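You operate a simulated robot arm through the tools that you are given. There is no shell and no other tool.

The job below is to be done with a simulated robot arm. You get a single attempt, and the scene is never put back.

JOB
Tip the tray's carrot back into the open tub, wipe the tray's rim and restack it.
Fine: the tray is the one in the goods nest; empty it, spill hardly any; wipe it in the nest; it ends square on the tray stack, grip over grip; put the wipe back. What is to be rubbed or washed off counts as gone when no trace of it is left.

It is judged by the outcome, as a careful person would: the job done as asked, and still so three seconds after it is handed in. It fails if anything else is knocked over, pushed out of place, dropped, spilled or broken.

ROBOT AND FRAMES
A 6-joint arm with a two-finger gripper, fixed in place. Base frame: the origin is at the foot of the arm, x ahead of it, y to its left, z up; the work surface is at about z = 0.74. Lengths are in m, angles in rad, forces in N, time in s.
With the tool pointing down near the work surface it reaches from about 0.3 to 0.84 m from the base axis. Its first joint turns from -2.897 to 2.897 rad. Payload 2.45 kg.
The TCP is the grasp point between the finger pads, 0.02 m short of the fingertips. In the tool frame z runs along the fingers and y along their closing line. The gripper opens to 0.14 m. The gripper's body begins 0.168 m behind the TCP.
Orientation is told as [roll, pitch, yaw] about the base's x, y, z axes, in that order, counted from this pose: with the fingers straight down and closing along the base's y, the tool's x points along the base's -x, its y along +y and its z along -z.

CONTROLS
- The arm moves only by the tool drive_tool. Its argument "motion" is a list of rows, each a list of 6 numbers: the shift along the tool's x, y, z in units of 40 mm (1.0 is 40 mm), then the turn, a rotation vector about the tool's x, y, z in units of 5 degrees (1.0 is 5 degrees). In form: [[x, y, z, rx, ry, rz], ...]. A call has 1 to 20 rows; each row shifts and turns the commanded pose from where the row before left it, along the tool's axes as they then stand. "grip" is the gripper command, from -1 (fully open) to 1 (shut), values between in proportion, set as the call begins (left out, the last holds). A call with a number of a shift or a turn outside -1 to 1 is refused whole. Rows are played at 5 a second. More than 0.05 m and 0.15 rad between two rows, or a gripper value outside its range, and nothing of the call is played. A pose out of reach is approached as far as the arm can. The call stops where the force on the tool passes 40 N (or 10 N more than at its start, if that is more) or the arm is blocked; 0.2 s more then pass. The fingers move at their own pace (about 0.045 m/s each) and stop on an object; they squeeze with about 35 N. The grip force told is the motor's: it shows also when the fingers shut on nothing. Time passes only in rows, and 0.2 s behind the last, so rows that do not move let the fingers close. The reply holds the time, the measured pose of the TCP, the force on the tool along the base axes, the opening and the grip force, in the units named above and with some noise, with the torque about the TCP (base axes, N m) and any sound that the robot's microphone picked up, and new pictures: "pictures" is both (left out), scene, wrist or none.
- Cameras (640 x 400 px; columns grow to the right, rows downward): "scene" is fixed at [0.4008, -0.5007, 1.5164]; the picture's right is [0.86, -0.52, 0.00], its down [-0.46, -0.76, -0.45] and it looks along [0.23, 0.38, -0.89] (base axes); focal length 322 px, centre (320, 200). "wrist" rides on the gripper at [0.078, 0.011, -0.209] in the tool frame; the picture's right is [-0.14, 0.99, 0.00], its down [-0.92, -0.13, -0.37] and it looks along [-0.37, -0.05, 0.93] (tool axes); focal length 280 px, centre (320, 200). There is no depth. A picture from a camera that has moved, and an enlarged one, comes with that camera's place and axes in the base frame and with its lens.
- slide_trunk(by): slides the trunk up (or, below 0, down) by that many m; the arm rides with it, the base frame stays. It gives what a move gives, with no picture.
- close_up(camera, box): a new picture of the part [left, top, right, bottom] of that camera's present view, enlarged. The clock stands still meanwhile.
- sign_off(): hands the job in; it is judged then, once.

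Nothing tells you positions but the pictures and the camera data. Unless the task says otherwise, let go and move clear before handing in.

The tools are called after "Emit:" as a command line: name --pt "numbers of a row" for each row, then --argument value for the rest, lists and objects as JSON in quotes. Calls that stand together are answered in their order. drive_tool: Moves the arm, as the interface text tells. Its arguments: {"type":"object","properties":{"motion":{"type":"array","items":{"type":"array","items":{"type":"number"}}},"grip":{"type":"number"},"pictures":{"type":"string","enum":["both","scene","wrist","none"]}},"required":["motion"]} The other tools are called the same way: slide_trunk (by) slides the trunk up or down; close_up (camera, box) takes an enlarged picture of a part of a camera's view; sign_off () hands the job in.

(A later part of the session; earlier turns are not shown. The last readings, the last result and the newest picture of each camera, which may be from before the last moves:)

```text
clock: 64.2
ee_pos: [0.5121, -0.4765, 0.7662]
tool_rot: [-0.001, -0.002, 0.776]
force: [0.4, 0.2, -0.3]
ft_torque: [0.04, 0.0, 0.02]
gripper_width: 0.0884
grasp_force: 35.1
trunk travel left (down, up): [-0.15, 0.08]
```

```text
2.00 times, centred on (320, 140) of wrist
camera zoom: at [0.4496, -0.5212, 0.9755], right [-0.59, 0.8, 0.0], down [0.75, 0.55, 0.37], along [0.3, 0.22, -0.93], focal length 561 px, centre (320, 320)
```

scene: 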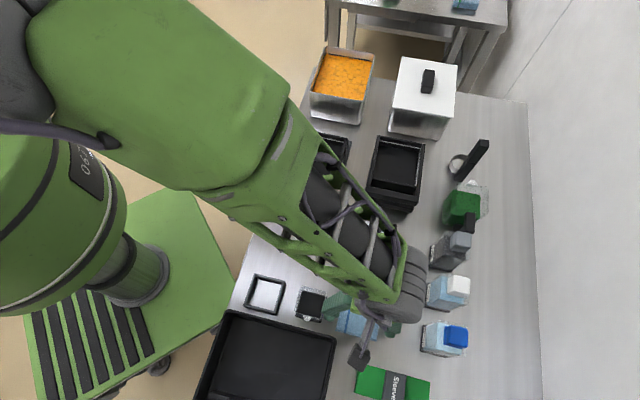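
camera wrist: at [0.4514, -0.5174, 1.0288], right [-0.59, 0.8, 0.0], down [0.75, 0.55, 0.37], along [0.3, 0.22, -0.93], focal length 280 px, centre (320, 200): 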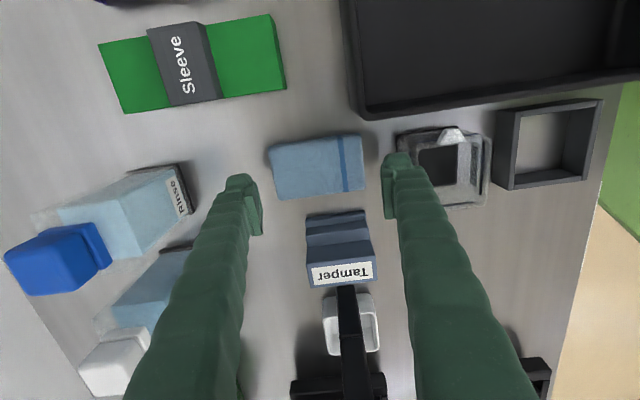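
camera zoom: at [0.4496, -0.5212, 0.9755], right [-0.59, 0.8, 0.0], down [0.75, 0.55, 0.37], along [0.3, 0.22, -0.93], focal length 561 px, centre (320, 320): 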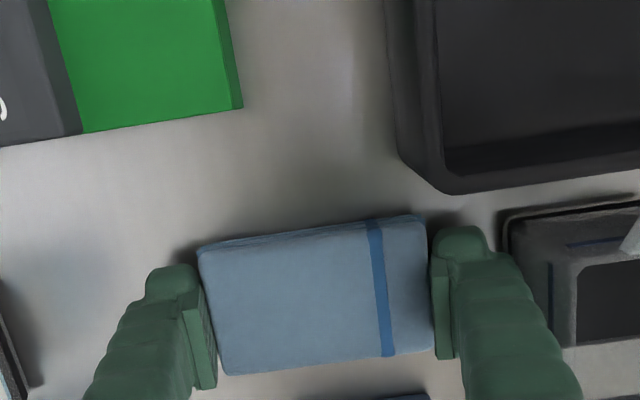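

The wipe is held at 88 mm with a firm grip. I'll lift it and carry it high to above the smeared left rim.

Emit:
drive_tool --pt "0 0 -0.3 0 0 0" --pt "0 0 -0.6 0 0 0" --pt "0 0 -1 0 0 0" --pt "0 0 -1 0 0 0" --pt "0 0 -1 0 0 0" --pt "0 0 -1 0 0 0" --pt "0 0 -0.8 0 0 0" --pt "0 0 0 0 0 0"

Emit:
drive_tool --pt "-0.5 0.3 0 0 0 0" --pt "-0.86 0.54 0 0 0 0" --pt "-0.86 0.54 0 0 0 0" --pt "-0.86 0.54 0 0 0 0" --pt "-0.86 0.54 0 0 0 0" --pt "-0.86 0.54 0 0 0 0" --pt "-0.86 0.54 0 0 0 0" --pt "-0.86 0.54 0 0 0 0" --pt "-0.86 0.54 0 0 0 0" --pt "-0.86 0.54 0 0 0 0" --pt "-0.86 0.54 0 0 0 0" --pt "-0.86 0.54 0 0 0 0" --pt "-0.2 0.12 0 0 0 0" --pt "0 0 0 0 0 0"

Emit:
close_up --camera "scene" --box '[290, 280, 450, 380]'

Emit:
close_up --camera "scene" --box '[260, 80, 380, 210]'

```text
clock: 66.0
ee_pos: [0.512, -0.4759, 0.995]
tool_rot: [-0.003, -0.001, 0.776]
force: [-0.1, -0.4, -1.3]
ft_torque: [0.03, -0.02, 0.0]
gripper_width: 0.0883
grasp_force: 35.1
trunk travel left (down, up): [-0.15, 0.08]
camera wrist: at [0.4487, -0.5209, 1.2037], right [-0.59, 0.8, 0.0], down [0.75, 0.55, 0.37], along [0.3, 0.22, -0.93], focal length 280 px, centre (320, 200)
```

scene: 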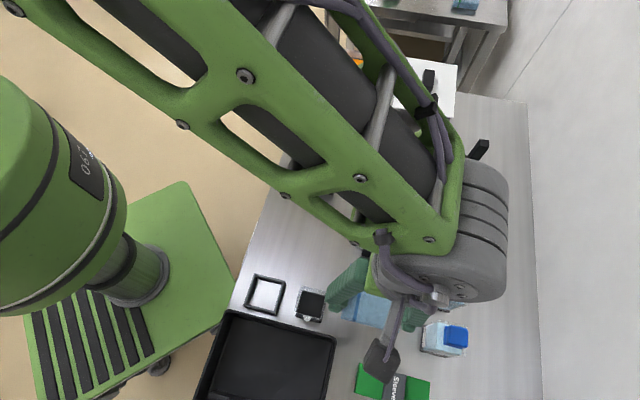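
wrist: 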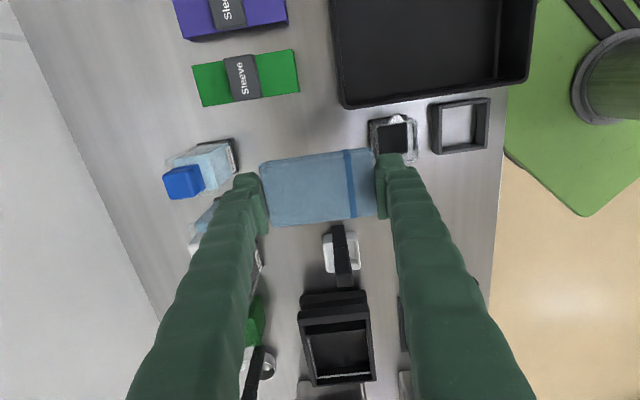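

```text
clock: 69.0
ee_pos: [0.6247, -0.0108, 0.9945]
tool_rot: [-0.001, -0.001, 0.776]
force: [0.0, 0.7, -0.4]
ft_torque: [0.0, 0.0, 0.02]
gripper_width: 0.0886
grasp_force: 34.6
trunk travel left (down, up): [-0.15, 0.08]
camera wrist: at [0.5615, -0.0553, 1.2036], right [-0.59, 0.8, 0.0], down [0.75, 0.55, 0.37], along [0.3, 0.22, -0.93], focal length 280 px, centre (320, 200)
```

scene: 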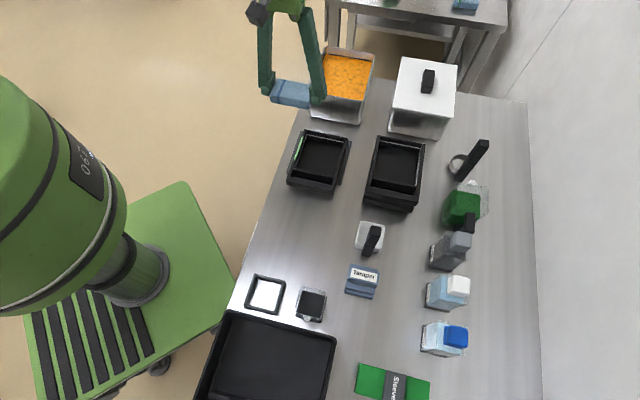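
wrist: 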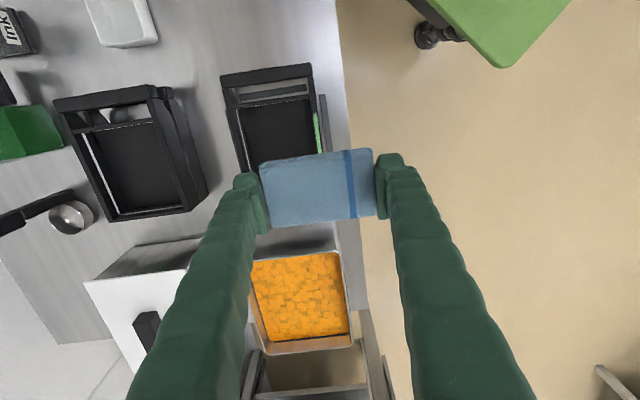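

```text
4.00 times, centred on (370, 330) of scene
camera zoom: at [0.4008, -0.5007, 1.5164], right [0.86, -0.52, 0.0], down [-0.46, -0.76, -0.45], along [0.23, 0.38, -0.89], focal length 1289 px, centre (120, -320)
```

zoom: 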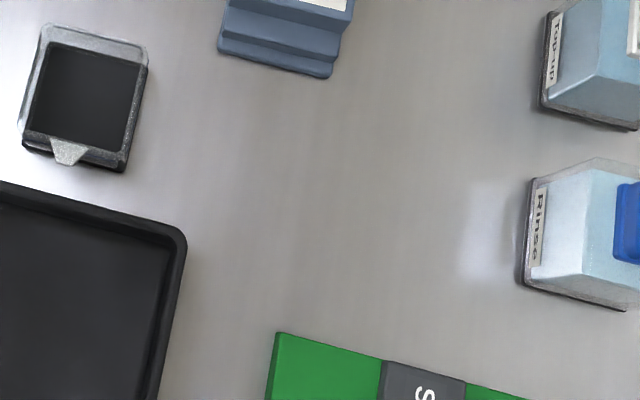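

```text
3.08 times, centred on (320, 145) of scene
camera zoom: at [0.4008, -0.5007, 1.5164], right [0.86, -0.52, 0.0], down [-0.46, -0.76, -0.45], along [0.23, 0.38, -0.89], focal length 992 px, centre (320, 369)
```

zoom: 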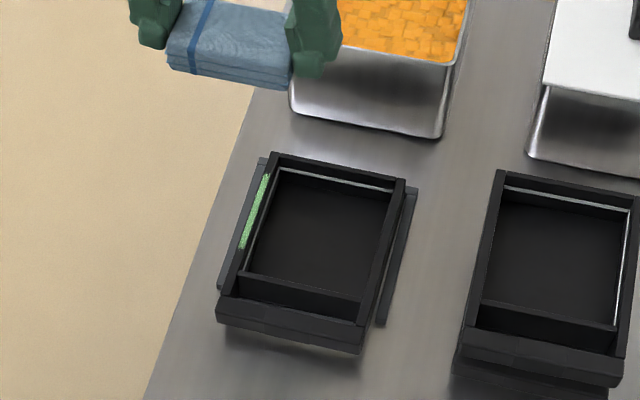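

The wipe hangs level above the rim. I'll descend to just above it.

Emit:
drive_tool --pt "0 0 0.9 0 0 0" --pt "0 0 0.9 0 0 0" --pt "0 0 0.9 0 0 0" --pt "0 0 0.9 0 0 0" --pt "0 0 0.7 0 0 0" --pt "0 0 0 0 0 0"

Emit:
close_up --camera "scene" --box '[270, 110, 370, 210]'

Emit:
close_up --camera "wrist" --box '[180, 0, 420, 240]'

```text
clock: 70.4
ee_pos: [0.6248, -0.0108, 0.823]
tool_rot: [-0.004, -0.001, 0.775]
force: [0.0, -0.5, 0.0]
ft_torque: [0.0, -0.04, -0.06]
gripper_width: 0.0885
grasp_force: 34.8
trunk travel left (down, up): [-0.15, 0.08]
camera wrist: at [0.5611, -0.0555, 1.0319], right [-0.59, 0.8, 0.0], down [0.75, 0.55, 0.37], along [0.3, 0.22, -0.93], focal length 280 px, centre (320, 200)
```

scene: 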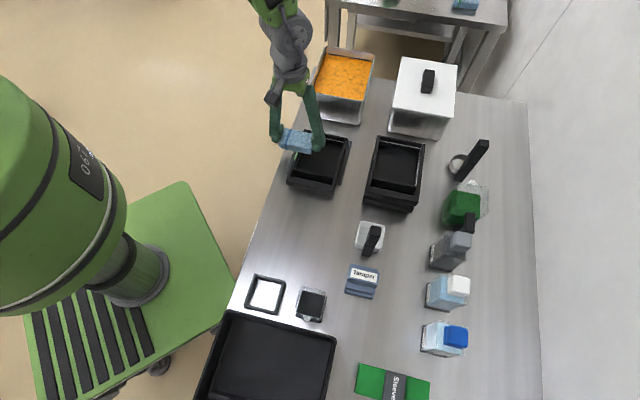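
wrist: 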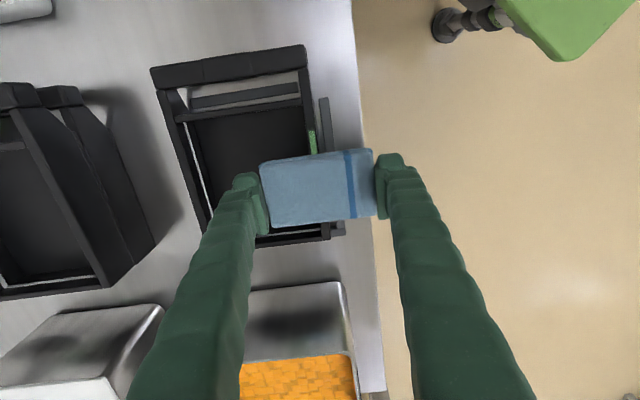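

```text
4.00 times, centred on (320, 160) of scene
camera zoom: at [0.4008, -0.5007, 1.5164], right [0.86, -0.52, 0.0], down [-0.46, -0.76, -0.45], along [0.23, 0.38, -0.89], focal length 1289 px, centre (320, 360)
```

zoom: 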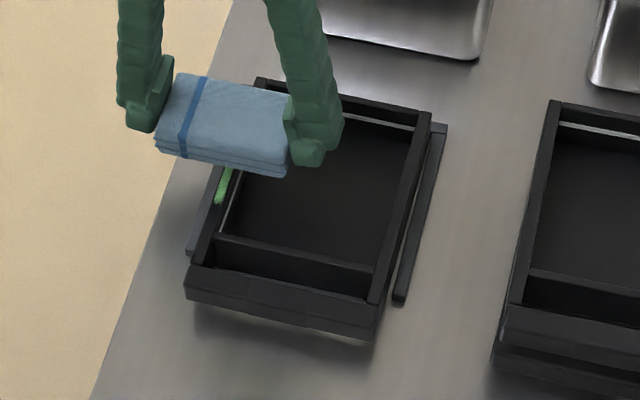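

```text
1.67 times, centred on (300, 120) of wrist
camera zoom: at [0.5611, -0.0555, 1.0319], right [-0.59, 0.8, 0.0], down [0.75, 0.55, 0.37], along [0.3, 0.22, -0.93], focal length 467 px, centre (353, 333)
```

zoom: 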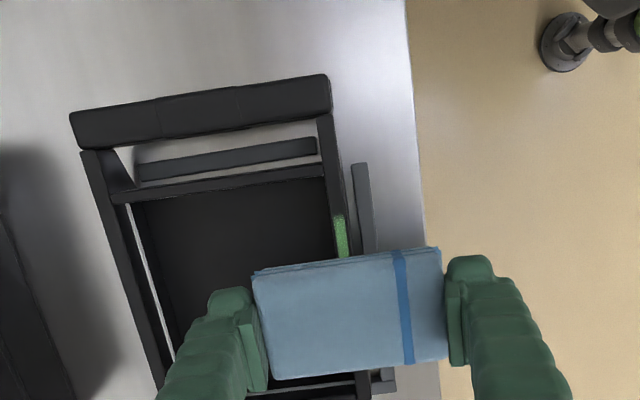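

The rim runs under the middle of the wipe. I'll lower in small steps until it presses lightly.

Emit:
drive_tool --pt "0.4 0 0.2 0 0 0" --pt "0.3 0 0.2 0 0 0" --pt "0 0 0 0 0 0" --pictures "none"

Emit:
drive_tool --pt "0 0 0.08 0 0 0" --pt "0 0 0 0 0 0" --pictures "none"

```text
clock: 71.2
ee_pos: [0.6061, -0.0301, 0.8062]
tool_rot: [-0.003, -0.004, 0.776]
force: [0.4, 0.2, 3.8]
ft_torque: [0.02, 0.02, 0.03]
gripper_width: 0.0884
grasp_force: 34.8
trunk travel left (down, up): [-0.15, 0.08]
```

```text
clock: 71.8
ee_pos: [0.6055, -0.0289, 0.806]
tool_rot: [-0.005, -0.004, 0.774]
force: [-3.9, -0.4, 37.4]
ft_torque: [-0.16, 0.17, 0.06]
gripper_width: 0.0885
grasp_force: 34.9
trunk travel left (down, up): [-0.15, 0.08]
```

The surface is stiff and the force is already 37 N. I'll ease back up to a light press.

Emit:
drive_tool --pt "0 0 -0.066 0 0 0" --pt "0 0 0 0 0 0" --pictures "none"

```text
clock: 72.4
ee_pos: [0.6045, -0.0301, 0.8047]
tool_rot: [-0.003, -0.002, 0.775]
force: [2.3, -1.0, 14.8]
ft_torque: [-0.03, -0.07, -0.05]
gripper_width: 0.0882
grasp_force: 35.1
trunk travel left (down, up): [-0.15, 0.08]
```

That's about 15 N. I'll ease slightly more and make a first stroke along the rim.

Emit:
drive_tool --pt "0 0 -0.012 0 0 0" --pt "-0.25 0 0 0 0 0" --pt "-0.25 0 0 0 0 0" --pt "-0.25 0 0 0 0 0" --pt "-0.25 0 0 0 0 0" --pt "-0.25 0 0 0 0 0" --pt "-0.25 0 0 0 0 0" --pt "0 0 0 0 0 0"

Emit:
close_up --camera "scene" --box '[270, 110, 370, 210]'

```text
clock: 74.2
ee_pos: [0.6488, 0.0128, 0.8061]
tool_rot: [-0.001, -0.002, 0.775]
force: [-1.0, -0.5, 0.8]
ft_torque: [-0.04, 0.03, -0.02]
gripper_width: 0.0884
grasp_force: 35.3
trunk travel left (down, up): [-0.15, 0.08]
camera wrist: at [0.585, -0.0327, 1.0151], right [-0.59, 0.8, 0.0], down [0.75, 0.55, 0.37], along [0.3, 0.22, -0.93], focal length 280 px, centre (320, 200)
```

scene: 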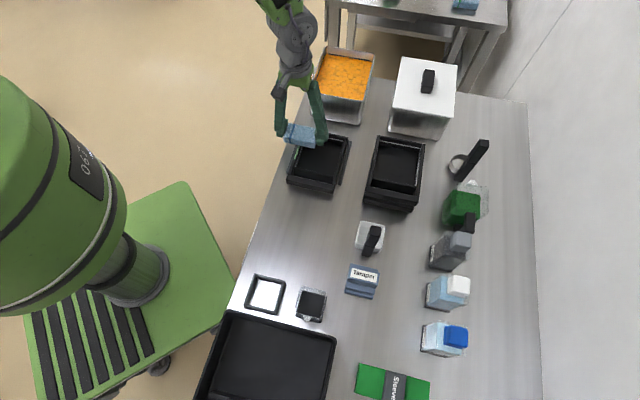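
wrist: 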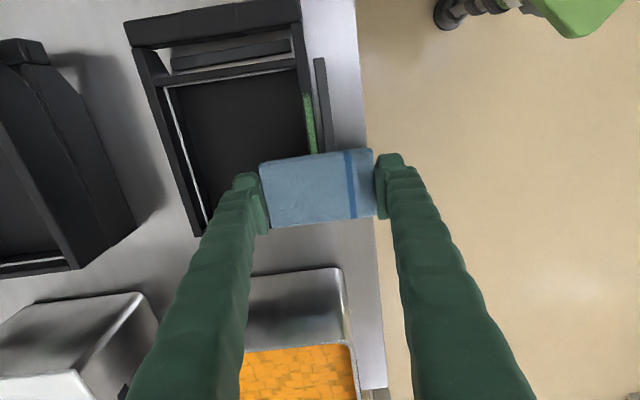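

```text
4.00 times, centred on (320, 160) of scene
camera zoom: at [0.4008, -0.5007, 1.5164], right [0.86, -0.52, 0.0], down [-0.46, -0.76, -0.45], along [0.23, 0.38, -0.89], focal length 1289 px, centre (320, 360)
```

zoom: 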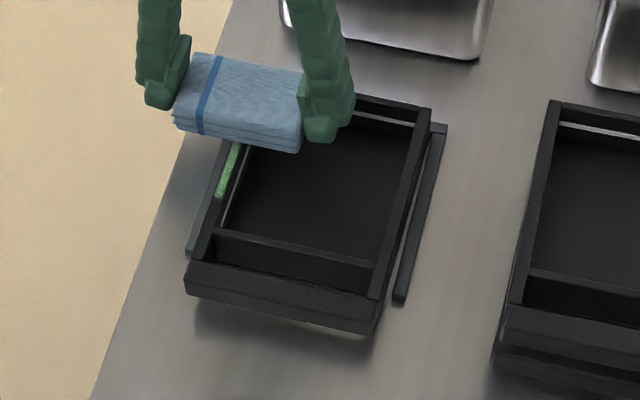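

The press went light by the end of that stroke and the green is only partly dimmed. I'll press slightly harder and stroke back and forth.

Emit:
drive_tool --pt "0 0 0.03 0 0 0" --pt "0.3 0 0 0 0 0" --pt "0.3 0 0 0 0 0" --pt "0.3 0 0 0 0 0" --pt "0.3 0 0 0 0 0" --pt "0.3 0 0 0 0 0" --pt "0.3 0 0 0 0 0" --pt "0.2 0 0 0 0 0" --pt "0 0 0 0 0 0"

Emit:
close_up --camera "wrist" --box '[180, 0, 420, 240]'

Emit:
close_up --camera "scene" --box '[280, 120, 360, 200]'

```text
clock: 76.2
ee_pos: [0.5914, -0.0438, 0.8065]
tool_rot: [-0.004, -0.003, 0.776]
force: [3.4, 4.3, 12.0]
ft_torque: [-0.02, -0.08, 0.03]
gripper_width: 0.0883
grasp_force: 34.9
trunk travel left (down, up): [-0.15, 0.08]
camera wrist: at [0.527, -0.089, 1.0147], right [-0.59, 0.8, 0.0], down [0.75, 0.55, 0.37], along [0.3, 0.22, -0.93], focal length 280 px, centre (320, 200)
```

scene: 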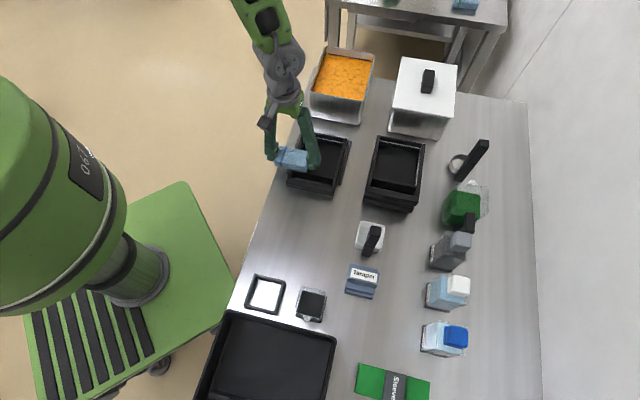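
wrist: 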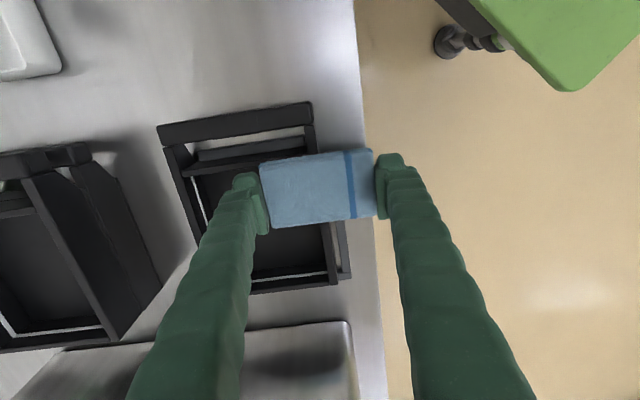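

```text
1.67 times, centred on (300, 120) of wrist
camera zoom: at [0.527, -0.089, 1.0147], right [-0.59, 0.8, 0.0], down [0.75, 0.55, 0.37], along [0.3, 0.22, -0.93], focal length 467 px, centre (353, 333)
```

zoom: 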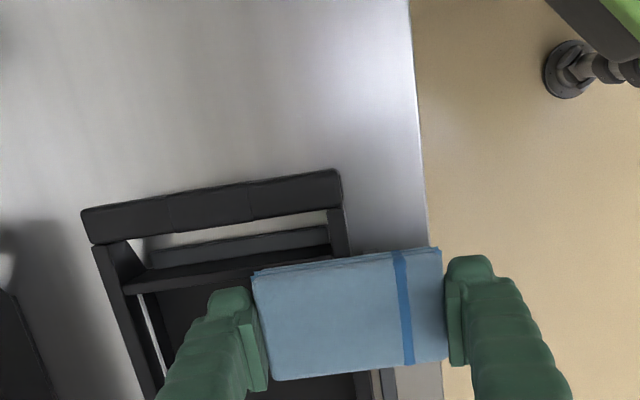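

```text
5.00 times, centred on (320, 160) of scene
camera zoom: at [0.4008, -0.5007, 1.5164], right [0.86, -0.52, 0.0], down [-0.46, -0.76, -0.45], along [0.23, 0.38, -0.89], focal length 1611 px, centre (320, 400)
```

zoom: 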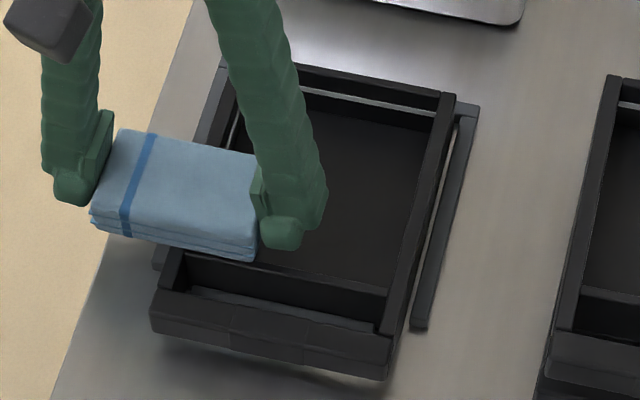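

The far part already looks clean. I'll make several more full strokes at this pressure.

Emit:
drive_tool --pt "-0.3 0 0 0 0 0" --pt "-0.3 0 0 0 0 0" --pt "-0.3 0 0 0 0 0" --pt "-0.3 0 0 0 0 0" --pt "-0.3 0 0 0 0 0" --pt "-0.3 0 0 0 0 0" --pt "-0.3 0 0 0 0 0" --pt "0.3 0 0 0 0 0" --pt "0.3 0 0 0 0 0" --pt "0.3 0 0 0 0 0" --pt "0.3 0 0 0 0 0" --pt "0.3 0 0 0 0 0" --pt "0.3 0 0 0 0 0" --pt "0.3 0 0 0 0 0" --pictures "none"

Emit:
drive_tool --pt "-0.3 0 0 0 0 0" --pt "-0.3 0 0 0 0 0" --pt "-0.3 0 0 0 0 0" --pt "-0.3 0 0 0 0 0" --pt "-0.3 0 0 0 0 0" --pt "-0.3 0 0 0 0 0" --pt "-0.3 0 0 0 0 0" --pt "0 0 -0.3 0 0 0" --pt "0 0 -0.9 0 0 0" --pt "0 0 -0.9 0 0 0" --pt "0.5 0 -0.9 0 0 0" --pt "0 0 0 0 0 0"

Emit:
close_up --camera "scene" --box '[280, 120, 360, 200]'

Emit:
close_up --camera "wrist" --box '[180, 0, 420, 240]'

```text
clock: 79.2
ee_pos: [0.591, -0.0438, 0.8058]
tool_rot: [-0.004, -0.001, 0.774]
force: [3.3, 1.9, 11.6]
ft_torque: [-0.04, -0.03, 0.04]
gripper_width: 0.0885
grasp_force: 35.1
trunk travel left (down, up): [-0.15, 0.08]
```

```text
clock: 81.8
ee_pos: [0.6374, 0.001, 0.9246]
tool_rot: [-0.001, 0.0, 0.776]
force: [0.0, -0.9, -0.1]
ft_torque: [0.02, 0.01, 0.03]
gripper_width: 0.0884
grasp_force: 35.0
trunk travel left (down, up): [-0.15, 0.08]
camera wrist: at [0.5733, -0.0439, 1.1342], right [-0.59, 0.8, 0.0], down [0.75, 0.55, 0.37], along [0.3, 0.22, -0.93], focal length 280 px, centre (320, 200)
```

scene: 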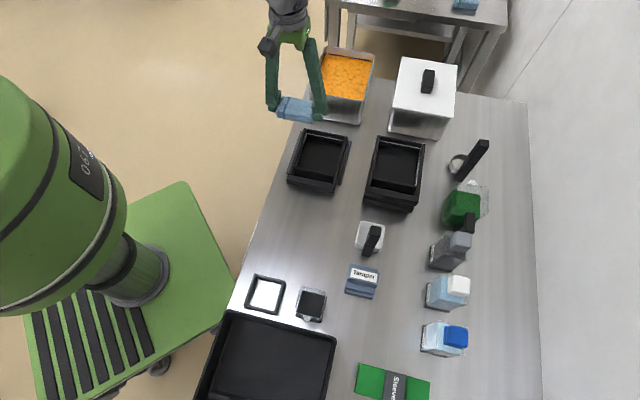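
wrist: 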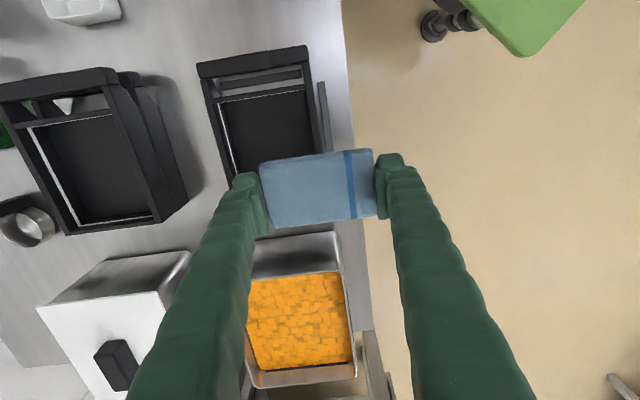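

```text
5.00 times, centred on (320, 160) of scene
camera zoom: at [0.4008, -0.5007, 1.5164], right [0.86, -0.52, 0.0], down [-0.46, -0.76, -0.45], along [0.23, 0.38, -0.89], focal length 1611 px, centre (320, 400)
```

zoom: 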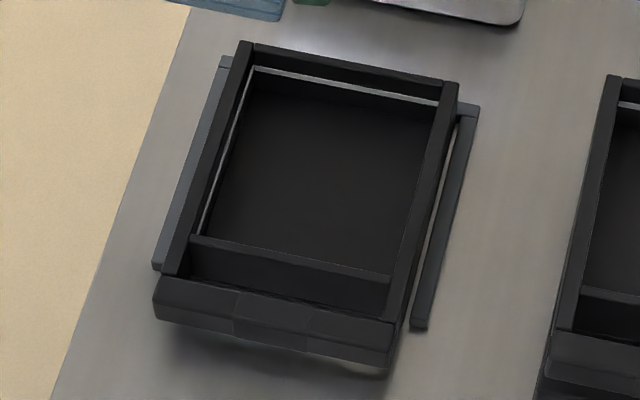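

```text
1.67 times, centred on (300, 120) of wrist
camera zoom: at [0.5733, -0.0439, 1.1342], right [-0.59, 0.8, 0.0], down [0.75, 0.55, 0.37], along [0.3, 0.22, -0.93], focal length 467 px, centre (353, 333)
```

zoom: 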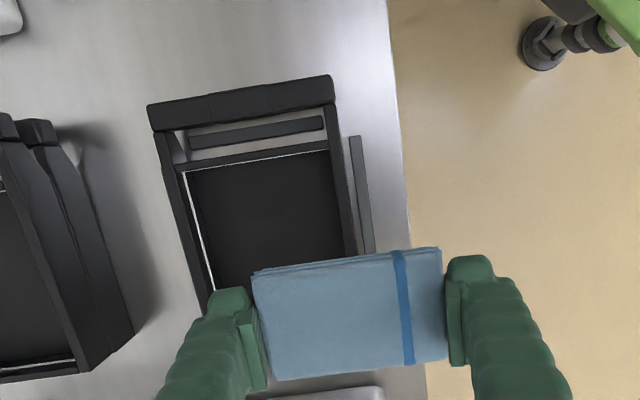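

The smear appears gone. I'll check the whole rim at high magnification.

Emit:
close_up --camera "scene" --box '[298, 124, 338, 180]'

Emit:
close_up --camera "scene" --box '[300, 125, 325, 150]'

Emit:
close_up --camera "scene" --box '[295, 145, 320, 170]'

Emit:
close_up --camera "scene" --box '[284, 160, 344, 200]'

```text
7.14 times, centred on (318, 152) of scene
camera zoom: at [0.4008, -0.5007, 1.5164], right [0.86, -0.52, 0.0], down [-0.46, -0.76, -0.45], along [0.23, 0.38, -0.89], focal length 2302 px, centre (334, 543)
```

zoom: 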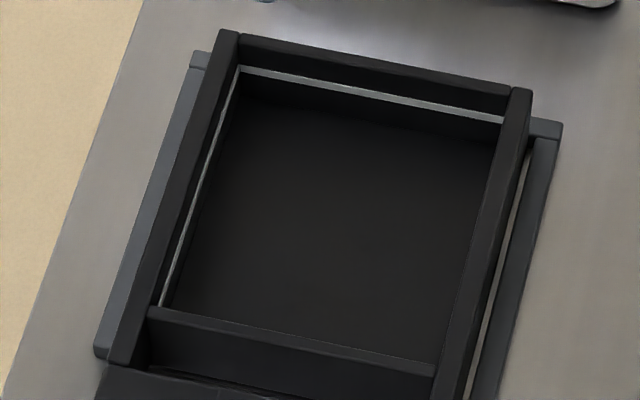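

```text
16.00 times, centred on (312, 138) of scene
camera zoom: at [0.4008, -0.5007, 1.5164], right [0.86, -0.52, 0.0], down [-0.46, -0.76, -0.45], along [0.23, 0.38, -0.89], focal length 5156 px, centre (440, 1200)
```

zoom: 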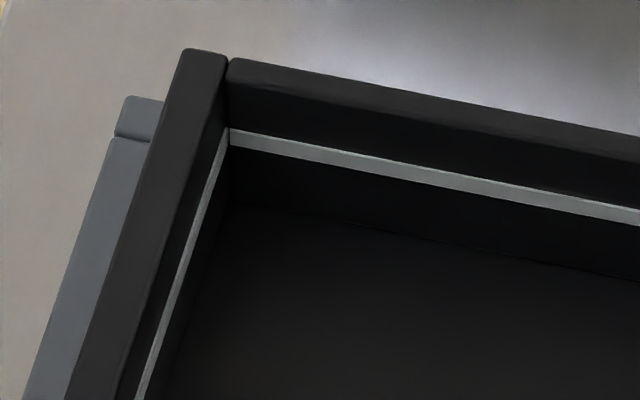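

```text
16.00 times, centred on (308, 158) of scene
camera zoom: at [0.4008, -0.5007, 1.5164], right [0.86, -0.52, 0.0], down [-0.46, -0.76, -0.45], along [0.23, 0.38, -0.89], focal length 5156 px, centre (520, 880)
```

zoom: 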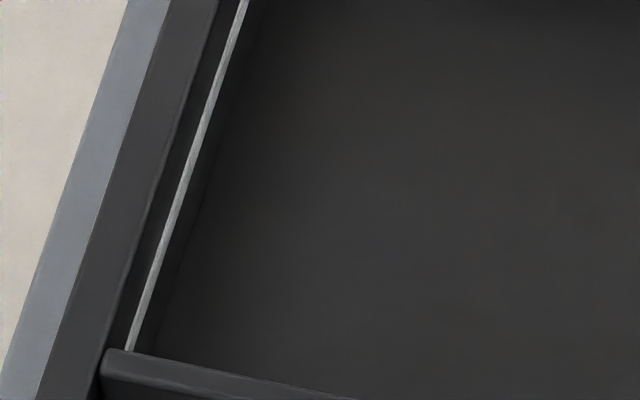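

```text
10.00 times, centred on (314, 180) of scene
camera zoom: at [0.4008, -0.5007, 1.5164], right [0.86, -0.52, 0.0], down [-0.46, -0.76, -0.45], along [0.23, 0.38, -0.89], focal length 3222 px, centre (380, 400)
```

zoom: 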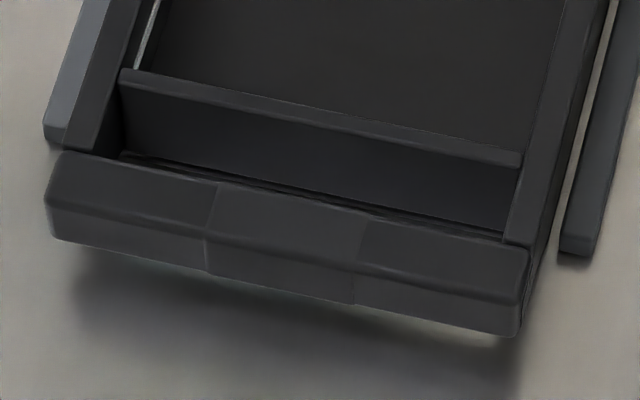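

The rim is clean with no trace of green. Now I'll carry the wipe back to its spot, again at a safe height.

Emit:
drive_tool --pt "0 0 -0.88 0 0 0" --pt "0 0 -0.88 0 0 0" --pt "0.5 -0.3 0 0 0 0" --pt "0.88 -0.526 0 0 0 0" --pt "0.88 -0.526 0 0 0 0" --pt "0.88 -0.526 0 0 0 0" --pt "0.88 -0.526 0 0 0 0" --pt "0.88 -0.526 0 0 0 0" --pt "0.88 -0.526 0 0 0 0" --pt "0.88 -0.526 0 0 0 0" --pt "0.88 -0.526 0 0 0 0" --pt "0.88 -0.526 0 0 0 0" --pt "0.88 -0.526 0 0 0 0" --pt "0.88 -0.526 0 0 0 0" --pt "0.41 -0.244 0 0 0 0" --pt "0 0 0 0 0 0" --pictures "wrist"

```text
clock: 85.2
ee_pos: [0.5109, -0.4759, 0.9957]
tool_rot: [-0.003, -0.001, 0.775]
force: [0.0, -0.3, 0.3]
ft_torque: [0.03, 0.0, 0.04]
gripper_width: 0.0886
grasp_force: 35.2
trunk travel left (down, up): [-0.15, 0.08]
camera wrist: at [0.4471, -0.5209, 1.2044], right [-0.59, 0.8, 0.0], down [0.75, 0.55, 0.37], along [0.3, 0.22, -0.93], focal length 280 px, centre (320, 200)
```

wrist: 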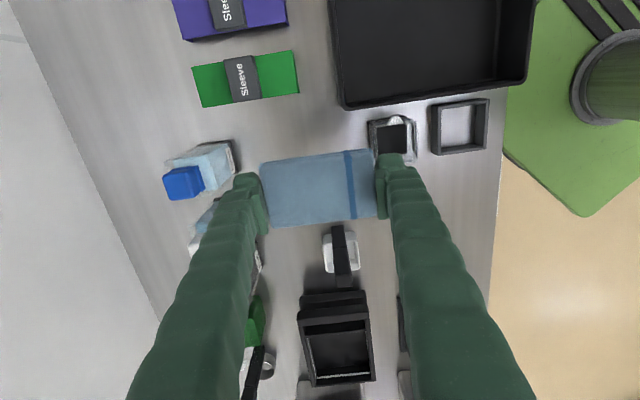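

I'm back above the wipe's original spot and the view matches the one from when I lifted it. I'll descend to just above the table.

Emit:
drive_tool --pt "0 0 1 0 0 0" --pt "0 0 1 0 0 0" --pt "0 0 1 0 0 0" --pt "0 0 1 0 0 0" --pt "0 0 0.8 0 0 0" --pt "0 0 0.5 0 0 0" --pt "0 0 0.2 0 0 0" --pt "0 0 0 0 0 0" --pictures "none"

Emit:
close_up --camera "wrist" --box '[200, 40, 440, 240]'

```text
clock: 87.0
ee_pos: [0.5113, -0.478, 0.7754]
tool_rot: [-0.003, -0.002, 0.774]
force: [-0.1, 0.9, 0.2]
ft_torque: [0.0, 0.0, 0.01]
gripper_width: 0.0885
grasp_force: 35.5
trunk travel left (down, up): [-0.15, 0.08]
```

```text
2.00 times, centred on (320, 140) of wrist
camera zoom: at [0.4482, -0.5218, 0.9847], right [-0.59, 0.8, 0.0], down [0.75, 0.55, 0.37], along [0.3, 0.22, -0.93], focal length 561 px, centre (320, 320)
```

zoom: 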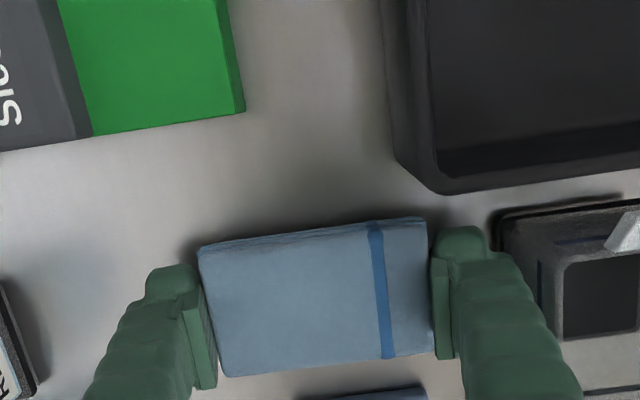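

Alignment matches. I'll lower until the wipe touches the table.

Emit:
drive_tool --pt "0.02 0 0.12 0 0 0" --pt "0 0 0.06 0 0 0" --pt "0 0 0 0 0 0" --pictures "none"

```text
clock: 87.8
ee_pos: [0.511, -0.4767, 0.7675]
tool_rot: [0.0, -0.001, 0.775]
force: [-0.5, 0.2, -1.4]
ft_torque: [-0.01, 0.01, -0.02]
gripper_width: 0.0886
grasp_force: 34.6
trunk travel left (down, up): [-0.15, 0.08]
```

Emit:
drive_tool --pt "0 0 0.05 0 0 0" --pt "0 0 0 0 0 0" --pictures "none"

```text
clock: 88.4
ee_pos: [0.5115, -0.4772, 0.7662]
tool_rot: [-0.002, -0.001, 0.774]
force: [-0.9, -1.0, -0.4]
ft_torque: [0.0, 0.0, 0.02]
gripper_width: 0.0884
grasp_force: 34.5
trunk travel left (down, up): [-0.15, 0.08]
```

The height is back to where I gripped it, but contact isn't clear yet. I'll go one small step lower.

Emit:
drive_tool --pt "0 0 0.03 0 0 0" --pt "0 0 0 0 0 0" --pictures "none"

```text
clock: 89.0
ee_pos: [0.5115, -0.4775, 0.7655]
tool_rot: [-0.003, -0.002, 0.777]
force: [-0.3, 0.7, 6.8]
ft_torque: [0.2, 0.31, -0.01]
gripper_width: 0.0883
grasp_force: 34.7
trunk travel left (down, up): [-0.15, 0.08]
```

The wipe is touching the table. I'll release with the same limited opening so I don't touch the black container, then rise.

Emit:
drive_tool --pt "0 0 0 0 0 0" --pt "0 0 0 0 0 0" --pt "0 0 -0.2 0 0 0" --pt "0 0 -0.6 0 0 0" --pt "0 0 -1 0 0 0" --pt "0 0 -1 0 0 0" --pt "0 0 -1 0 0 0" --pt "0 0 -1 0 0 0" --pt "0 0 -0.9 0 0 0" --pt "0 0 0 0 0 0" --grip -0.4

Emit:
close_up --camera "wrist" --box '[270, 80, 430, 220]'

```text
clock: 91.2
ee_pos: [0.5103, -0.4767, 0.9929]
tool_rot: [-0.002, -0.002, 0.775]
force: [-0.1, 0.8, 0.6]
ft_torque: [0.02, 0.01, -0.02]
gripper_width: 0.0981
grasp_force: 0.0
trunk travel left (down, up): [-0.15, 0.08]
camera wrist: at [0.4464, -0.5222, 1.2022], right [-0.59, 0.8, 0.0], down [0.75, 0.55, 0.37], along [0.3, 0.22, -0.93], focal length 280 px, centre (320, 200)
```

scene: 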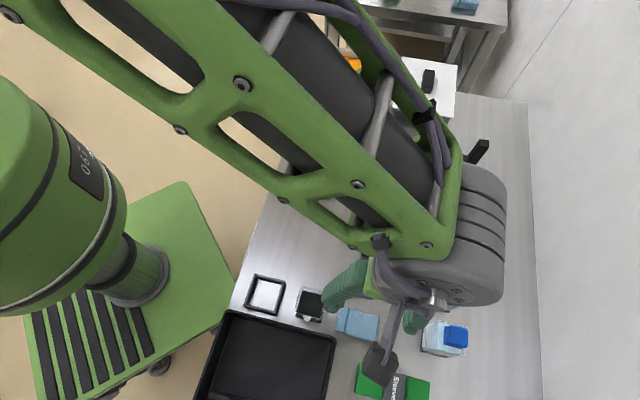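
wrist: 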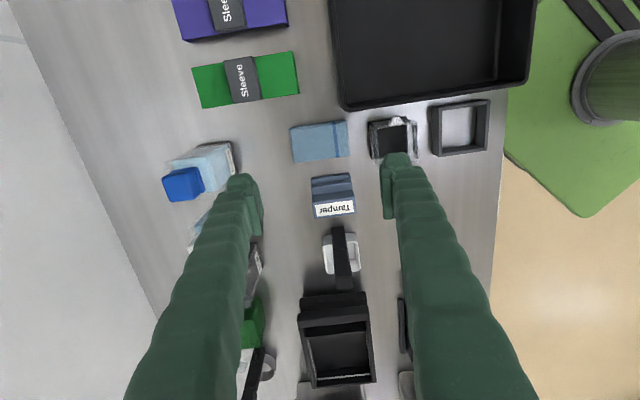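

```text
2.86 times, centred on (350, 150) of wrist
camera zoom: at [0.4464, -0.5222, 1.2022], right [-0.59, 0.8, 0.0], down [0.75, 0.55, 0.37], along [0.3, 0.22, -0.93], focal length 801 px, centre (234, 343)
```

zoom: 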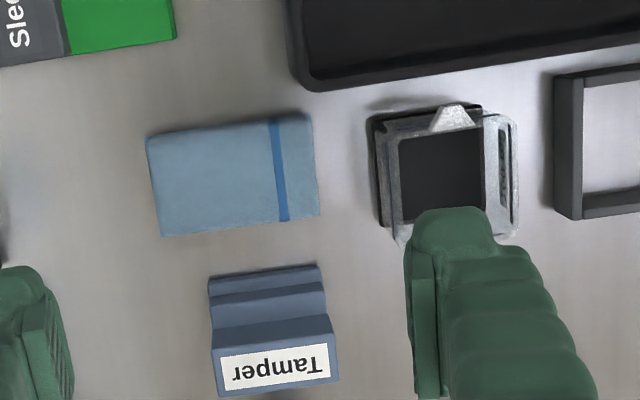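

The wipe lies back in its place to within about 2 mm, and nothing around it moved. Next I'll view the tray stack from above to get its exact pose.

Emit:
drive_tool --pt "-0.5 0 -0.2 0 0 0" --pt "-0.9 -0.02 0 0 0 0" --pt "-0.9 -0.02 0 0 0 0" --pt "-0.9 -0.02 0 0 0 0" --pt "-0.9 -0.02 0 0 0 0" --pt "-0.9 -0.02 0 0 0 0" --pt "-0.9 -0.02 0 0 0 0" --pt "-0.9 -0.02 0 0 0 0" --pt "-0.9 -0.02 0 0 0 0" --pt "-0.2 0 0 0 0 0" --pt "0 0 0 0 0 0" --grip -1

Emit:
close_up --camera "wrist" --box '[230, 80, 430, 280]'

Emit:
close_up --camera "scene" --box '[280, 110, 440, 220]'

```text
clock: 93.6
ee_pos: [0.7409, -0.2614, 1.0012]
tool_rot: [-0.002, -0.001, 0.774]
force: [0.8, 0.0, 0.2]
ft_torque: [0.03, -0.01, 0.03]
gripper_width: 0.1401
grasp_force: 0.0
trunk travel left (down, up): [-0.15, 0.08]
camera wrist: at [0.677, -0.3051, 1.2102], right [-0.59, 0.8, 0.0], down [0.75, 0.55, 0.37], along [0.3, 0.22, -0.93], focal length 280 px, centre (320, 200)
```

scene: 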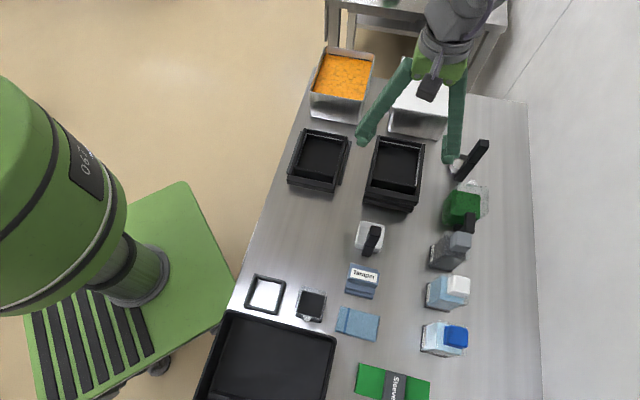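
wrist: 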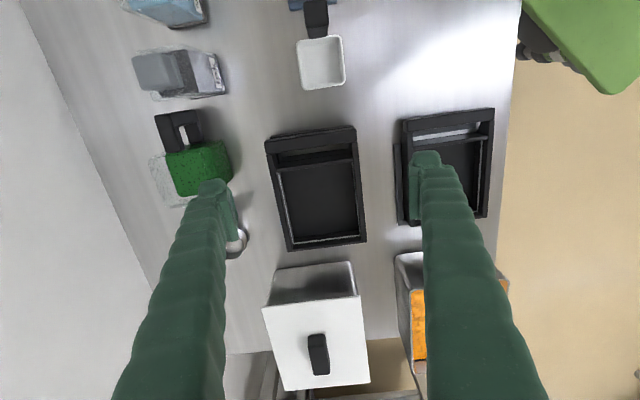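

```text
2.00 times, centred on (330, 180) of wrist
camera zoom: at [0.677, -0.3051, 1.2102], right [-0.59, 0.8, 0.0], down [0.75, 0.55, 0.37], along [0.3, 0.22, -0.93], focal length 561 px, centre (300, 240)
```

zoom: 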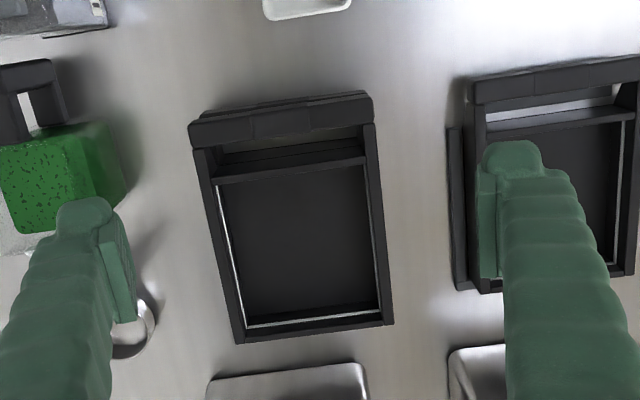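

```text
3.64 times, centred on (360, 165) of scene
camera zoom: at [0.4008, -0.5007, 1.5164], right [0.86, -0.52, 0.0], down [-0.46, -0.76, -0.45], along [0.23, 0.38, -0.89], focal length 1172 px, centre (174, 327)
```

zoom: 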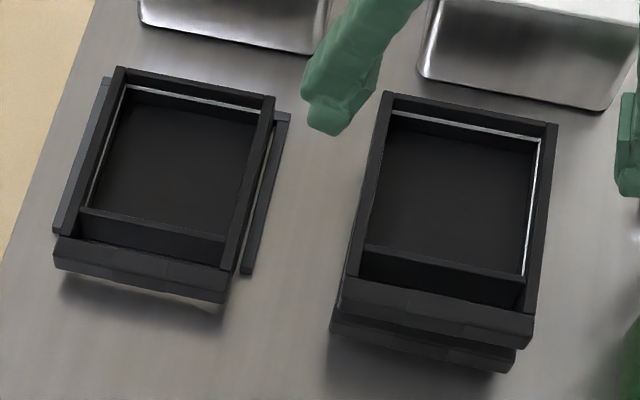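

I need the stack's top height and how many trays it holds, so I'll enlarge its front face.

Emit:
close_up --camera "scene" --box '[360, 175, 420, 220]'

Emit:
close_up --camera "wrist" --box '[255, 115, 375, 190]'

Emit:
close_up --camera "wrist" --box '[270, 190, 380, 260]'

Emit:
close_up --camera "wrist" --box '[390, 95, 510, 170]'

```text
8.89 times, centred on (390, 198) of scene
camera zoom: at [0.4008, -0.5007, 1.5164], right [0.86, -0.52, 0.0], down [-0.46, -0.76, -0.45], along [0.23, 0.38, -0.89], focal length 2864 px, centre (-302, 222)
```

zoom: 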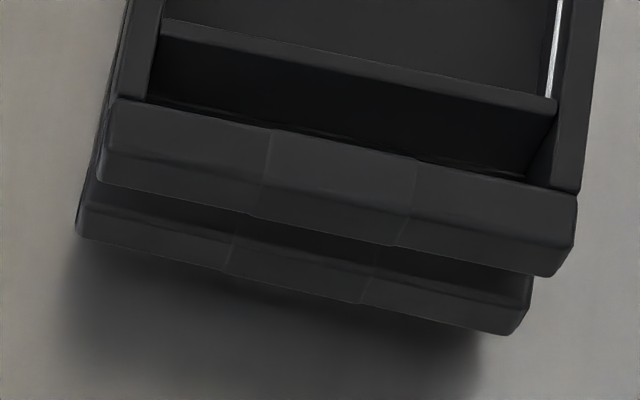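

```text
5.33 times, centred on (315, 152) of wrist
camera zoom: at [0.677, -0.3051, 1.2102], right [-0.59, 0.8, 0.0], down [0.75, 0.55, 0.37], along [0.3, 0.22, -0.93], focal length 1495 px, centre (347, 453)
```

zoom: 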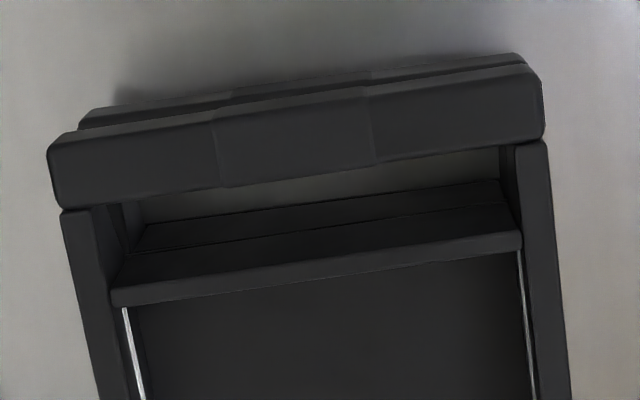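

```text
5.71 times, centred on (325, 225) of wrist
camera zoom: at [0.677, -0.3051, 1.2102], right [-0.59, 0.8, 0.0], down [0.75, 0.55, 0.37], along [0.3, 0.22, -0.93], focal length 1602 px, centre (291, 57)
```

zoom: 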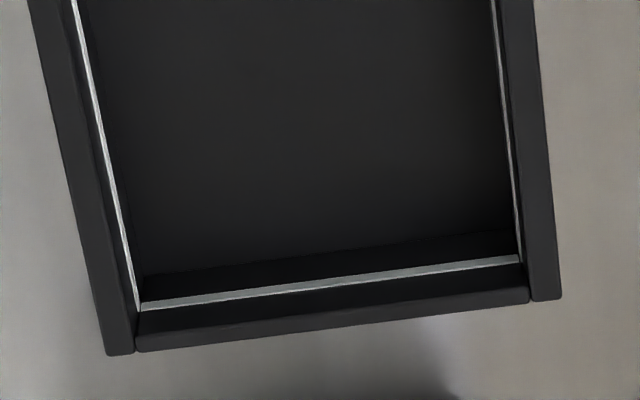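

```text
5.33 times, centred on (450, 132) of wrist
camera zoom: at [0.677, -0.3051, 1.2102], right [-0.59, 0.8, 0.0], down [0.75, 0.55, 0.37], along [0.3, 0.22, -0.93], focal length 1495 px, centre (-373, 560)
```

zoom: 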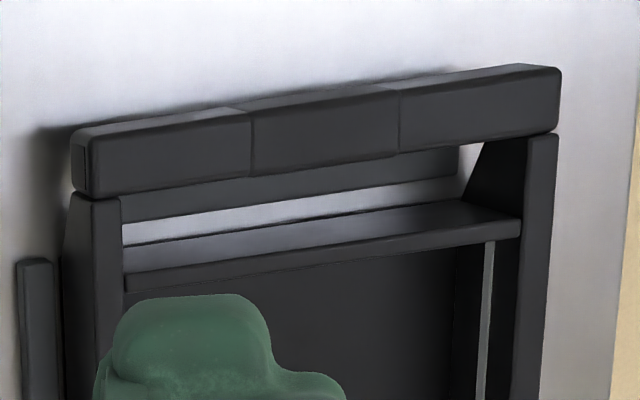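

The stack is two trays high, with about 37 mm per tray, its top rim at z ≈ 0.8145 and yaw ≈ 44.6°. To place the third accurately, I'll view the nest tray from the equivalent camera position and compare pixels.

Emit:
drive_tool --pt "0.02 0.85 0.15 0 0 0" --pt "0.02 0.85 0.15 0 0 0" --pt "0.02 0.85 0.15 0 0 0" --pt "0.02 0.85 0.15 0 0 0" --pt "0.02 0.85 0.15 0 0 0" --pt "0.015 0.88 0.19 0 0 0" --pt "0 0 0 0 0 0"

Emit:
close_up --camera "wrist" --box '[255, 115, 375, 190]'

Emit:
close_up --camera "wrist" --box '[270, 190, 380, 260]'

Emit:
close_up --camera "wrist" --box '[230, 80, 430, 280]'

```text
clock: 95.2
ee_pos: [0.5932, -0.1191, 0.9639]
tool_rot: [-0.001, -0.002, 0.776]
force: [0.3, 0.2, 0.1]
ft_torque: [0.02, -0.02, 0.0]
gripper_width: 0.1401
grasp_force: 0.1
trunk travel left (down, up): [-0.15, 0.08]
camera wrist: at [0.5285, -0.162, 1.1724], right [-0.59, 0.8, 0.0], down [0.75, 0.55, 0.37], along [0.3, 0.22, -0.93], focal length 280 px, centre (320, 200)
```

scene: 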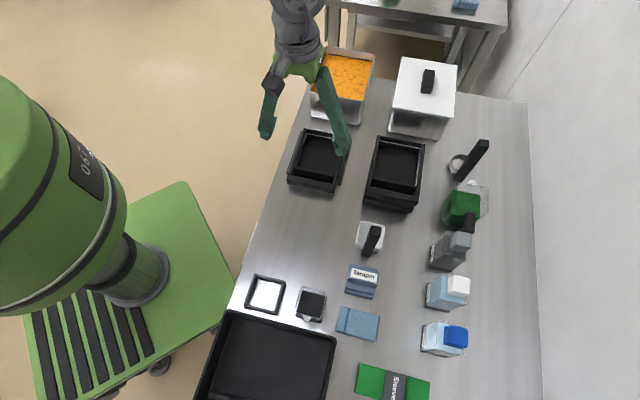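
wrist: 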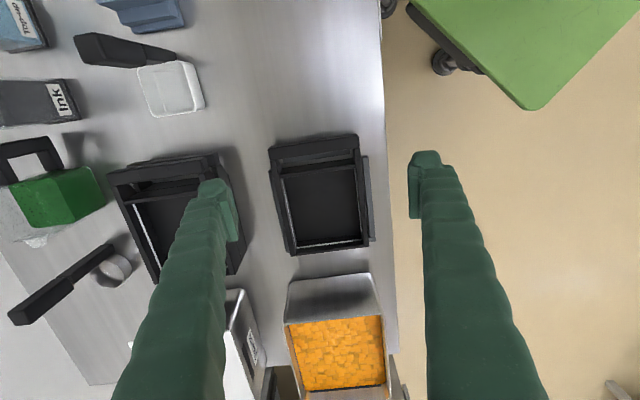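

```text
5.33 times, centred on (315, 152) of wrist
camera zoom: at [0.5285, -0.162, 1.1724], right [-0.59, 0.8, 0.0], down [0.75, 0.55, 0.37], along [0.3, 0.22, -0.93], focal length 1495 px, centre (347, 453)
```

zoom: 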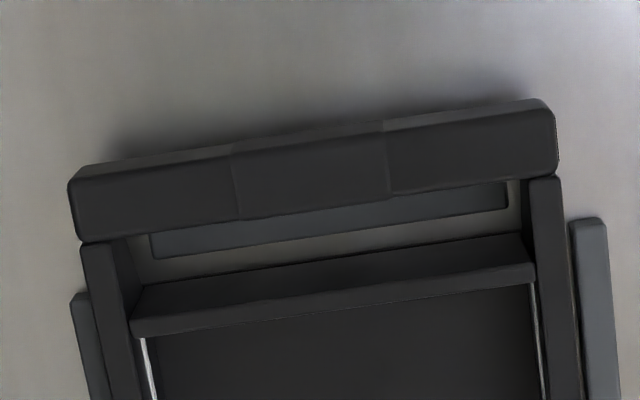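

```text
5.71 times, centred on (325, 225) of wrist
camera zoom: at [0.5285, -0.162, 1.1724], right [-0.59, 0.8, 0.0], down [0.75, 0.55, 0.37], along [0.3, 0.22, -0.93], focal length 1602 px, centre (291, 57)
```

zoom: 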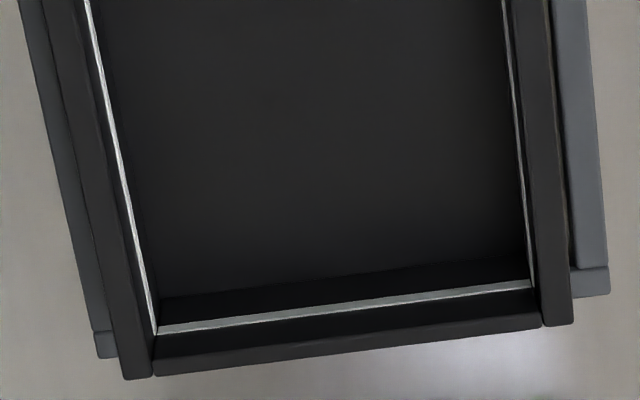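

```text
2.00 times, centred on (330, 180) of wrist
camera zoom: at [0.5285, -0.162, 1.1724], right [-0.59, 0.8, 0.0], down [0.75, 0.55, 0.37], along [0.3, 0.22, -0.93], focal length 561 px, centre (300, 240)
```

zoom: 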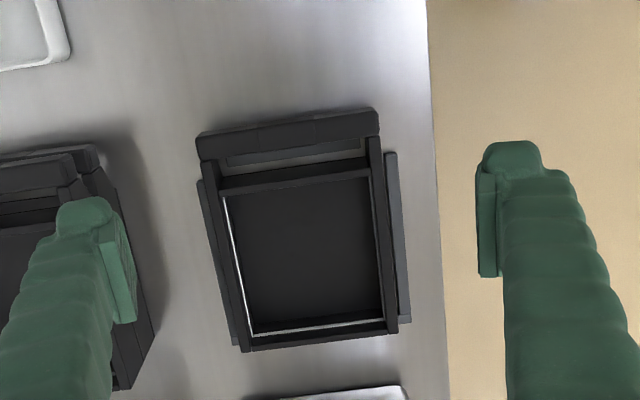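

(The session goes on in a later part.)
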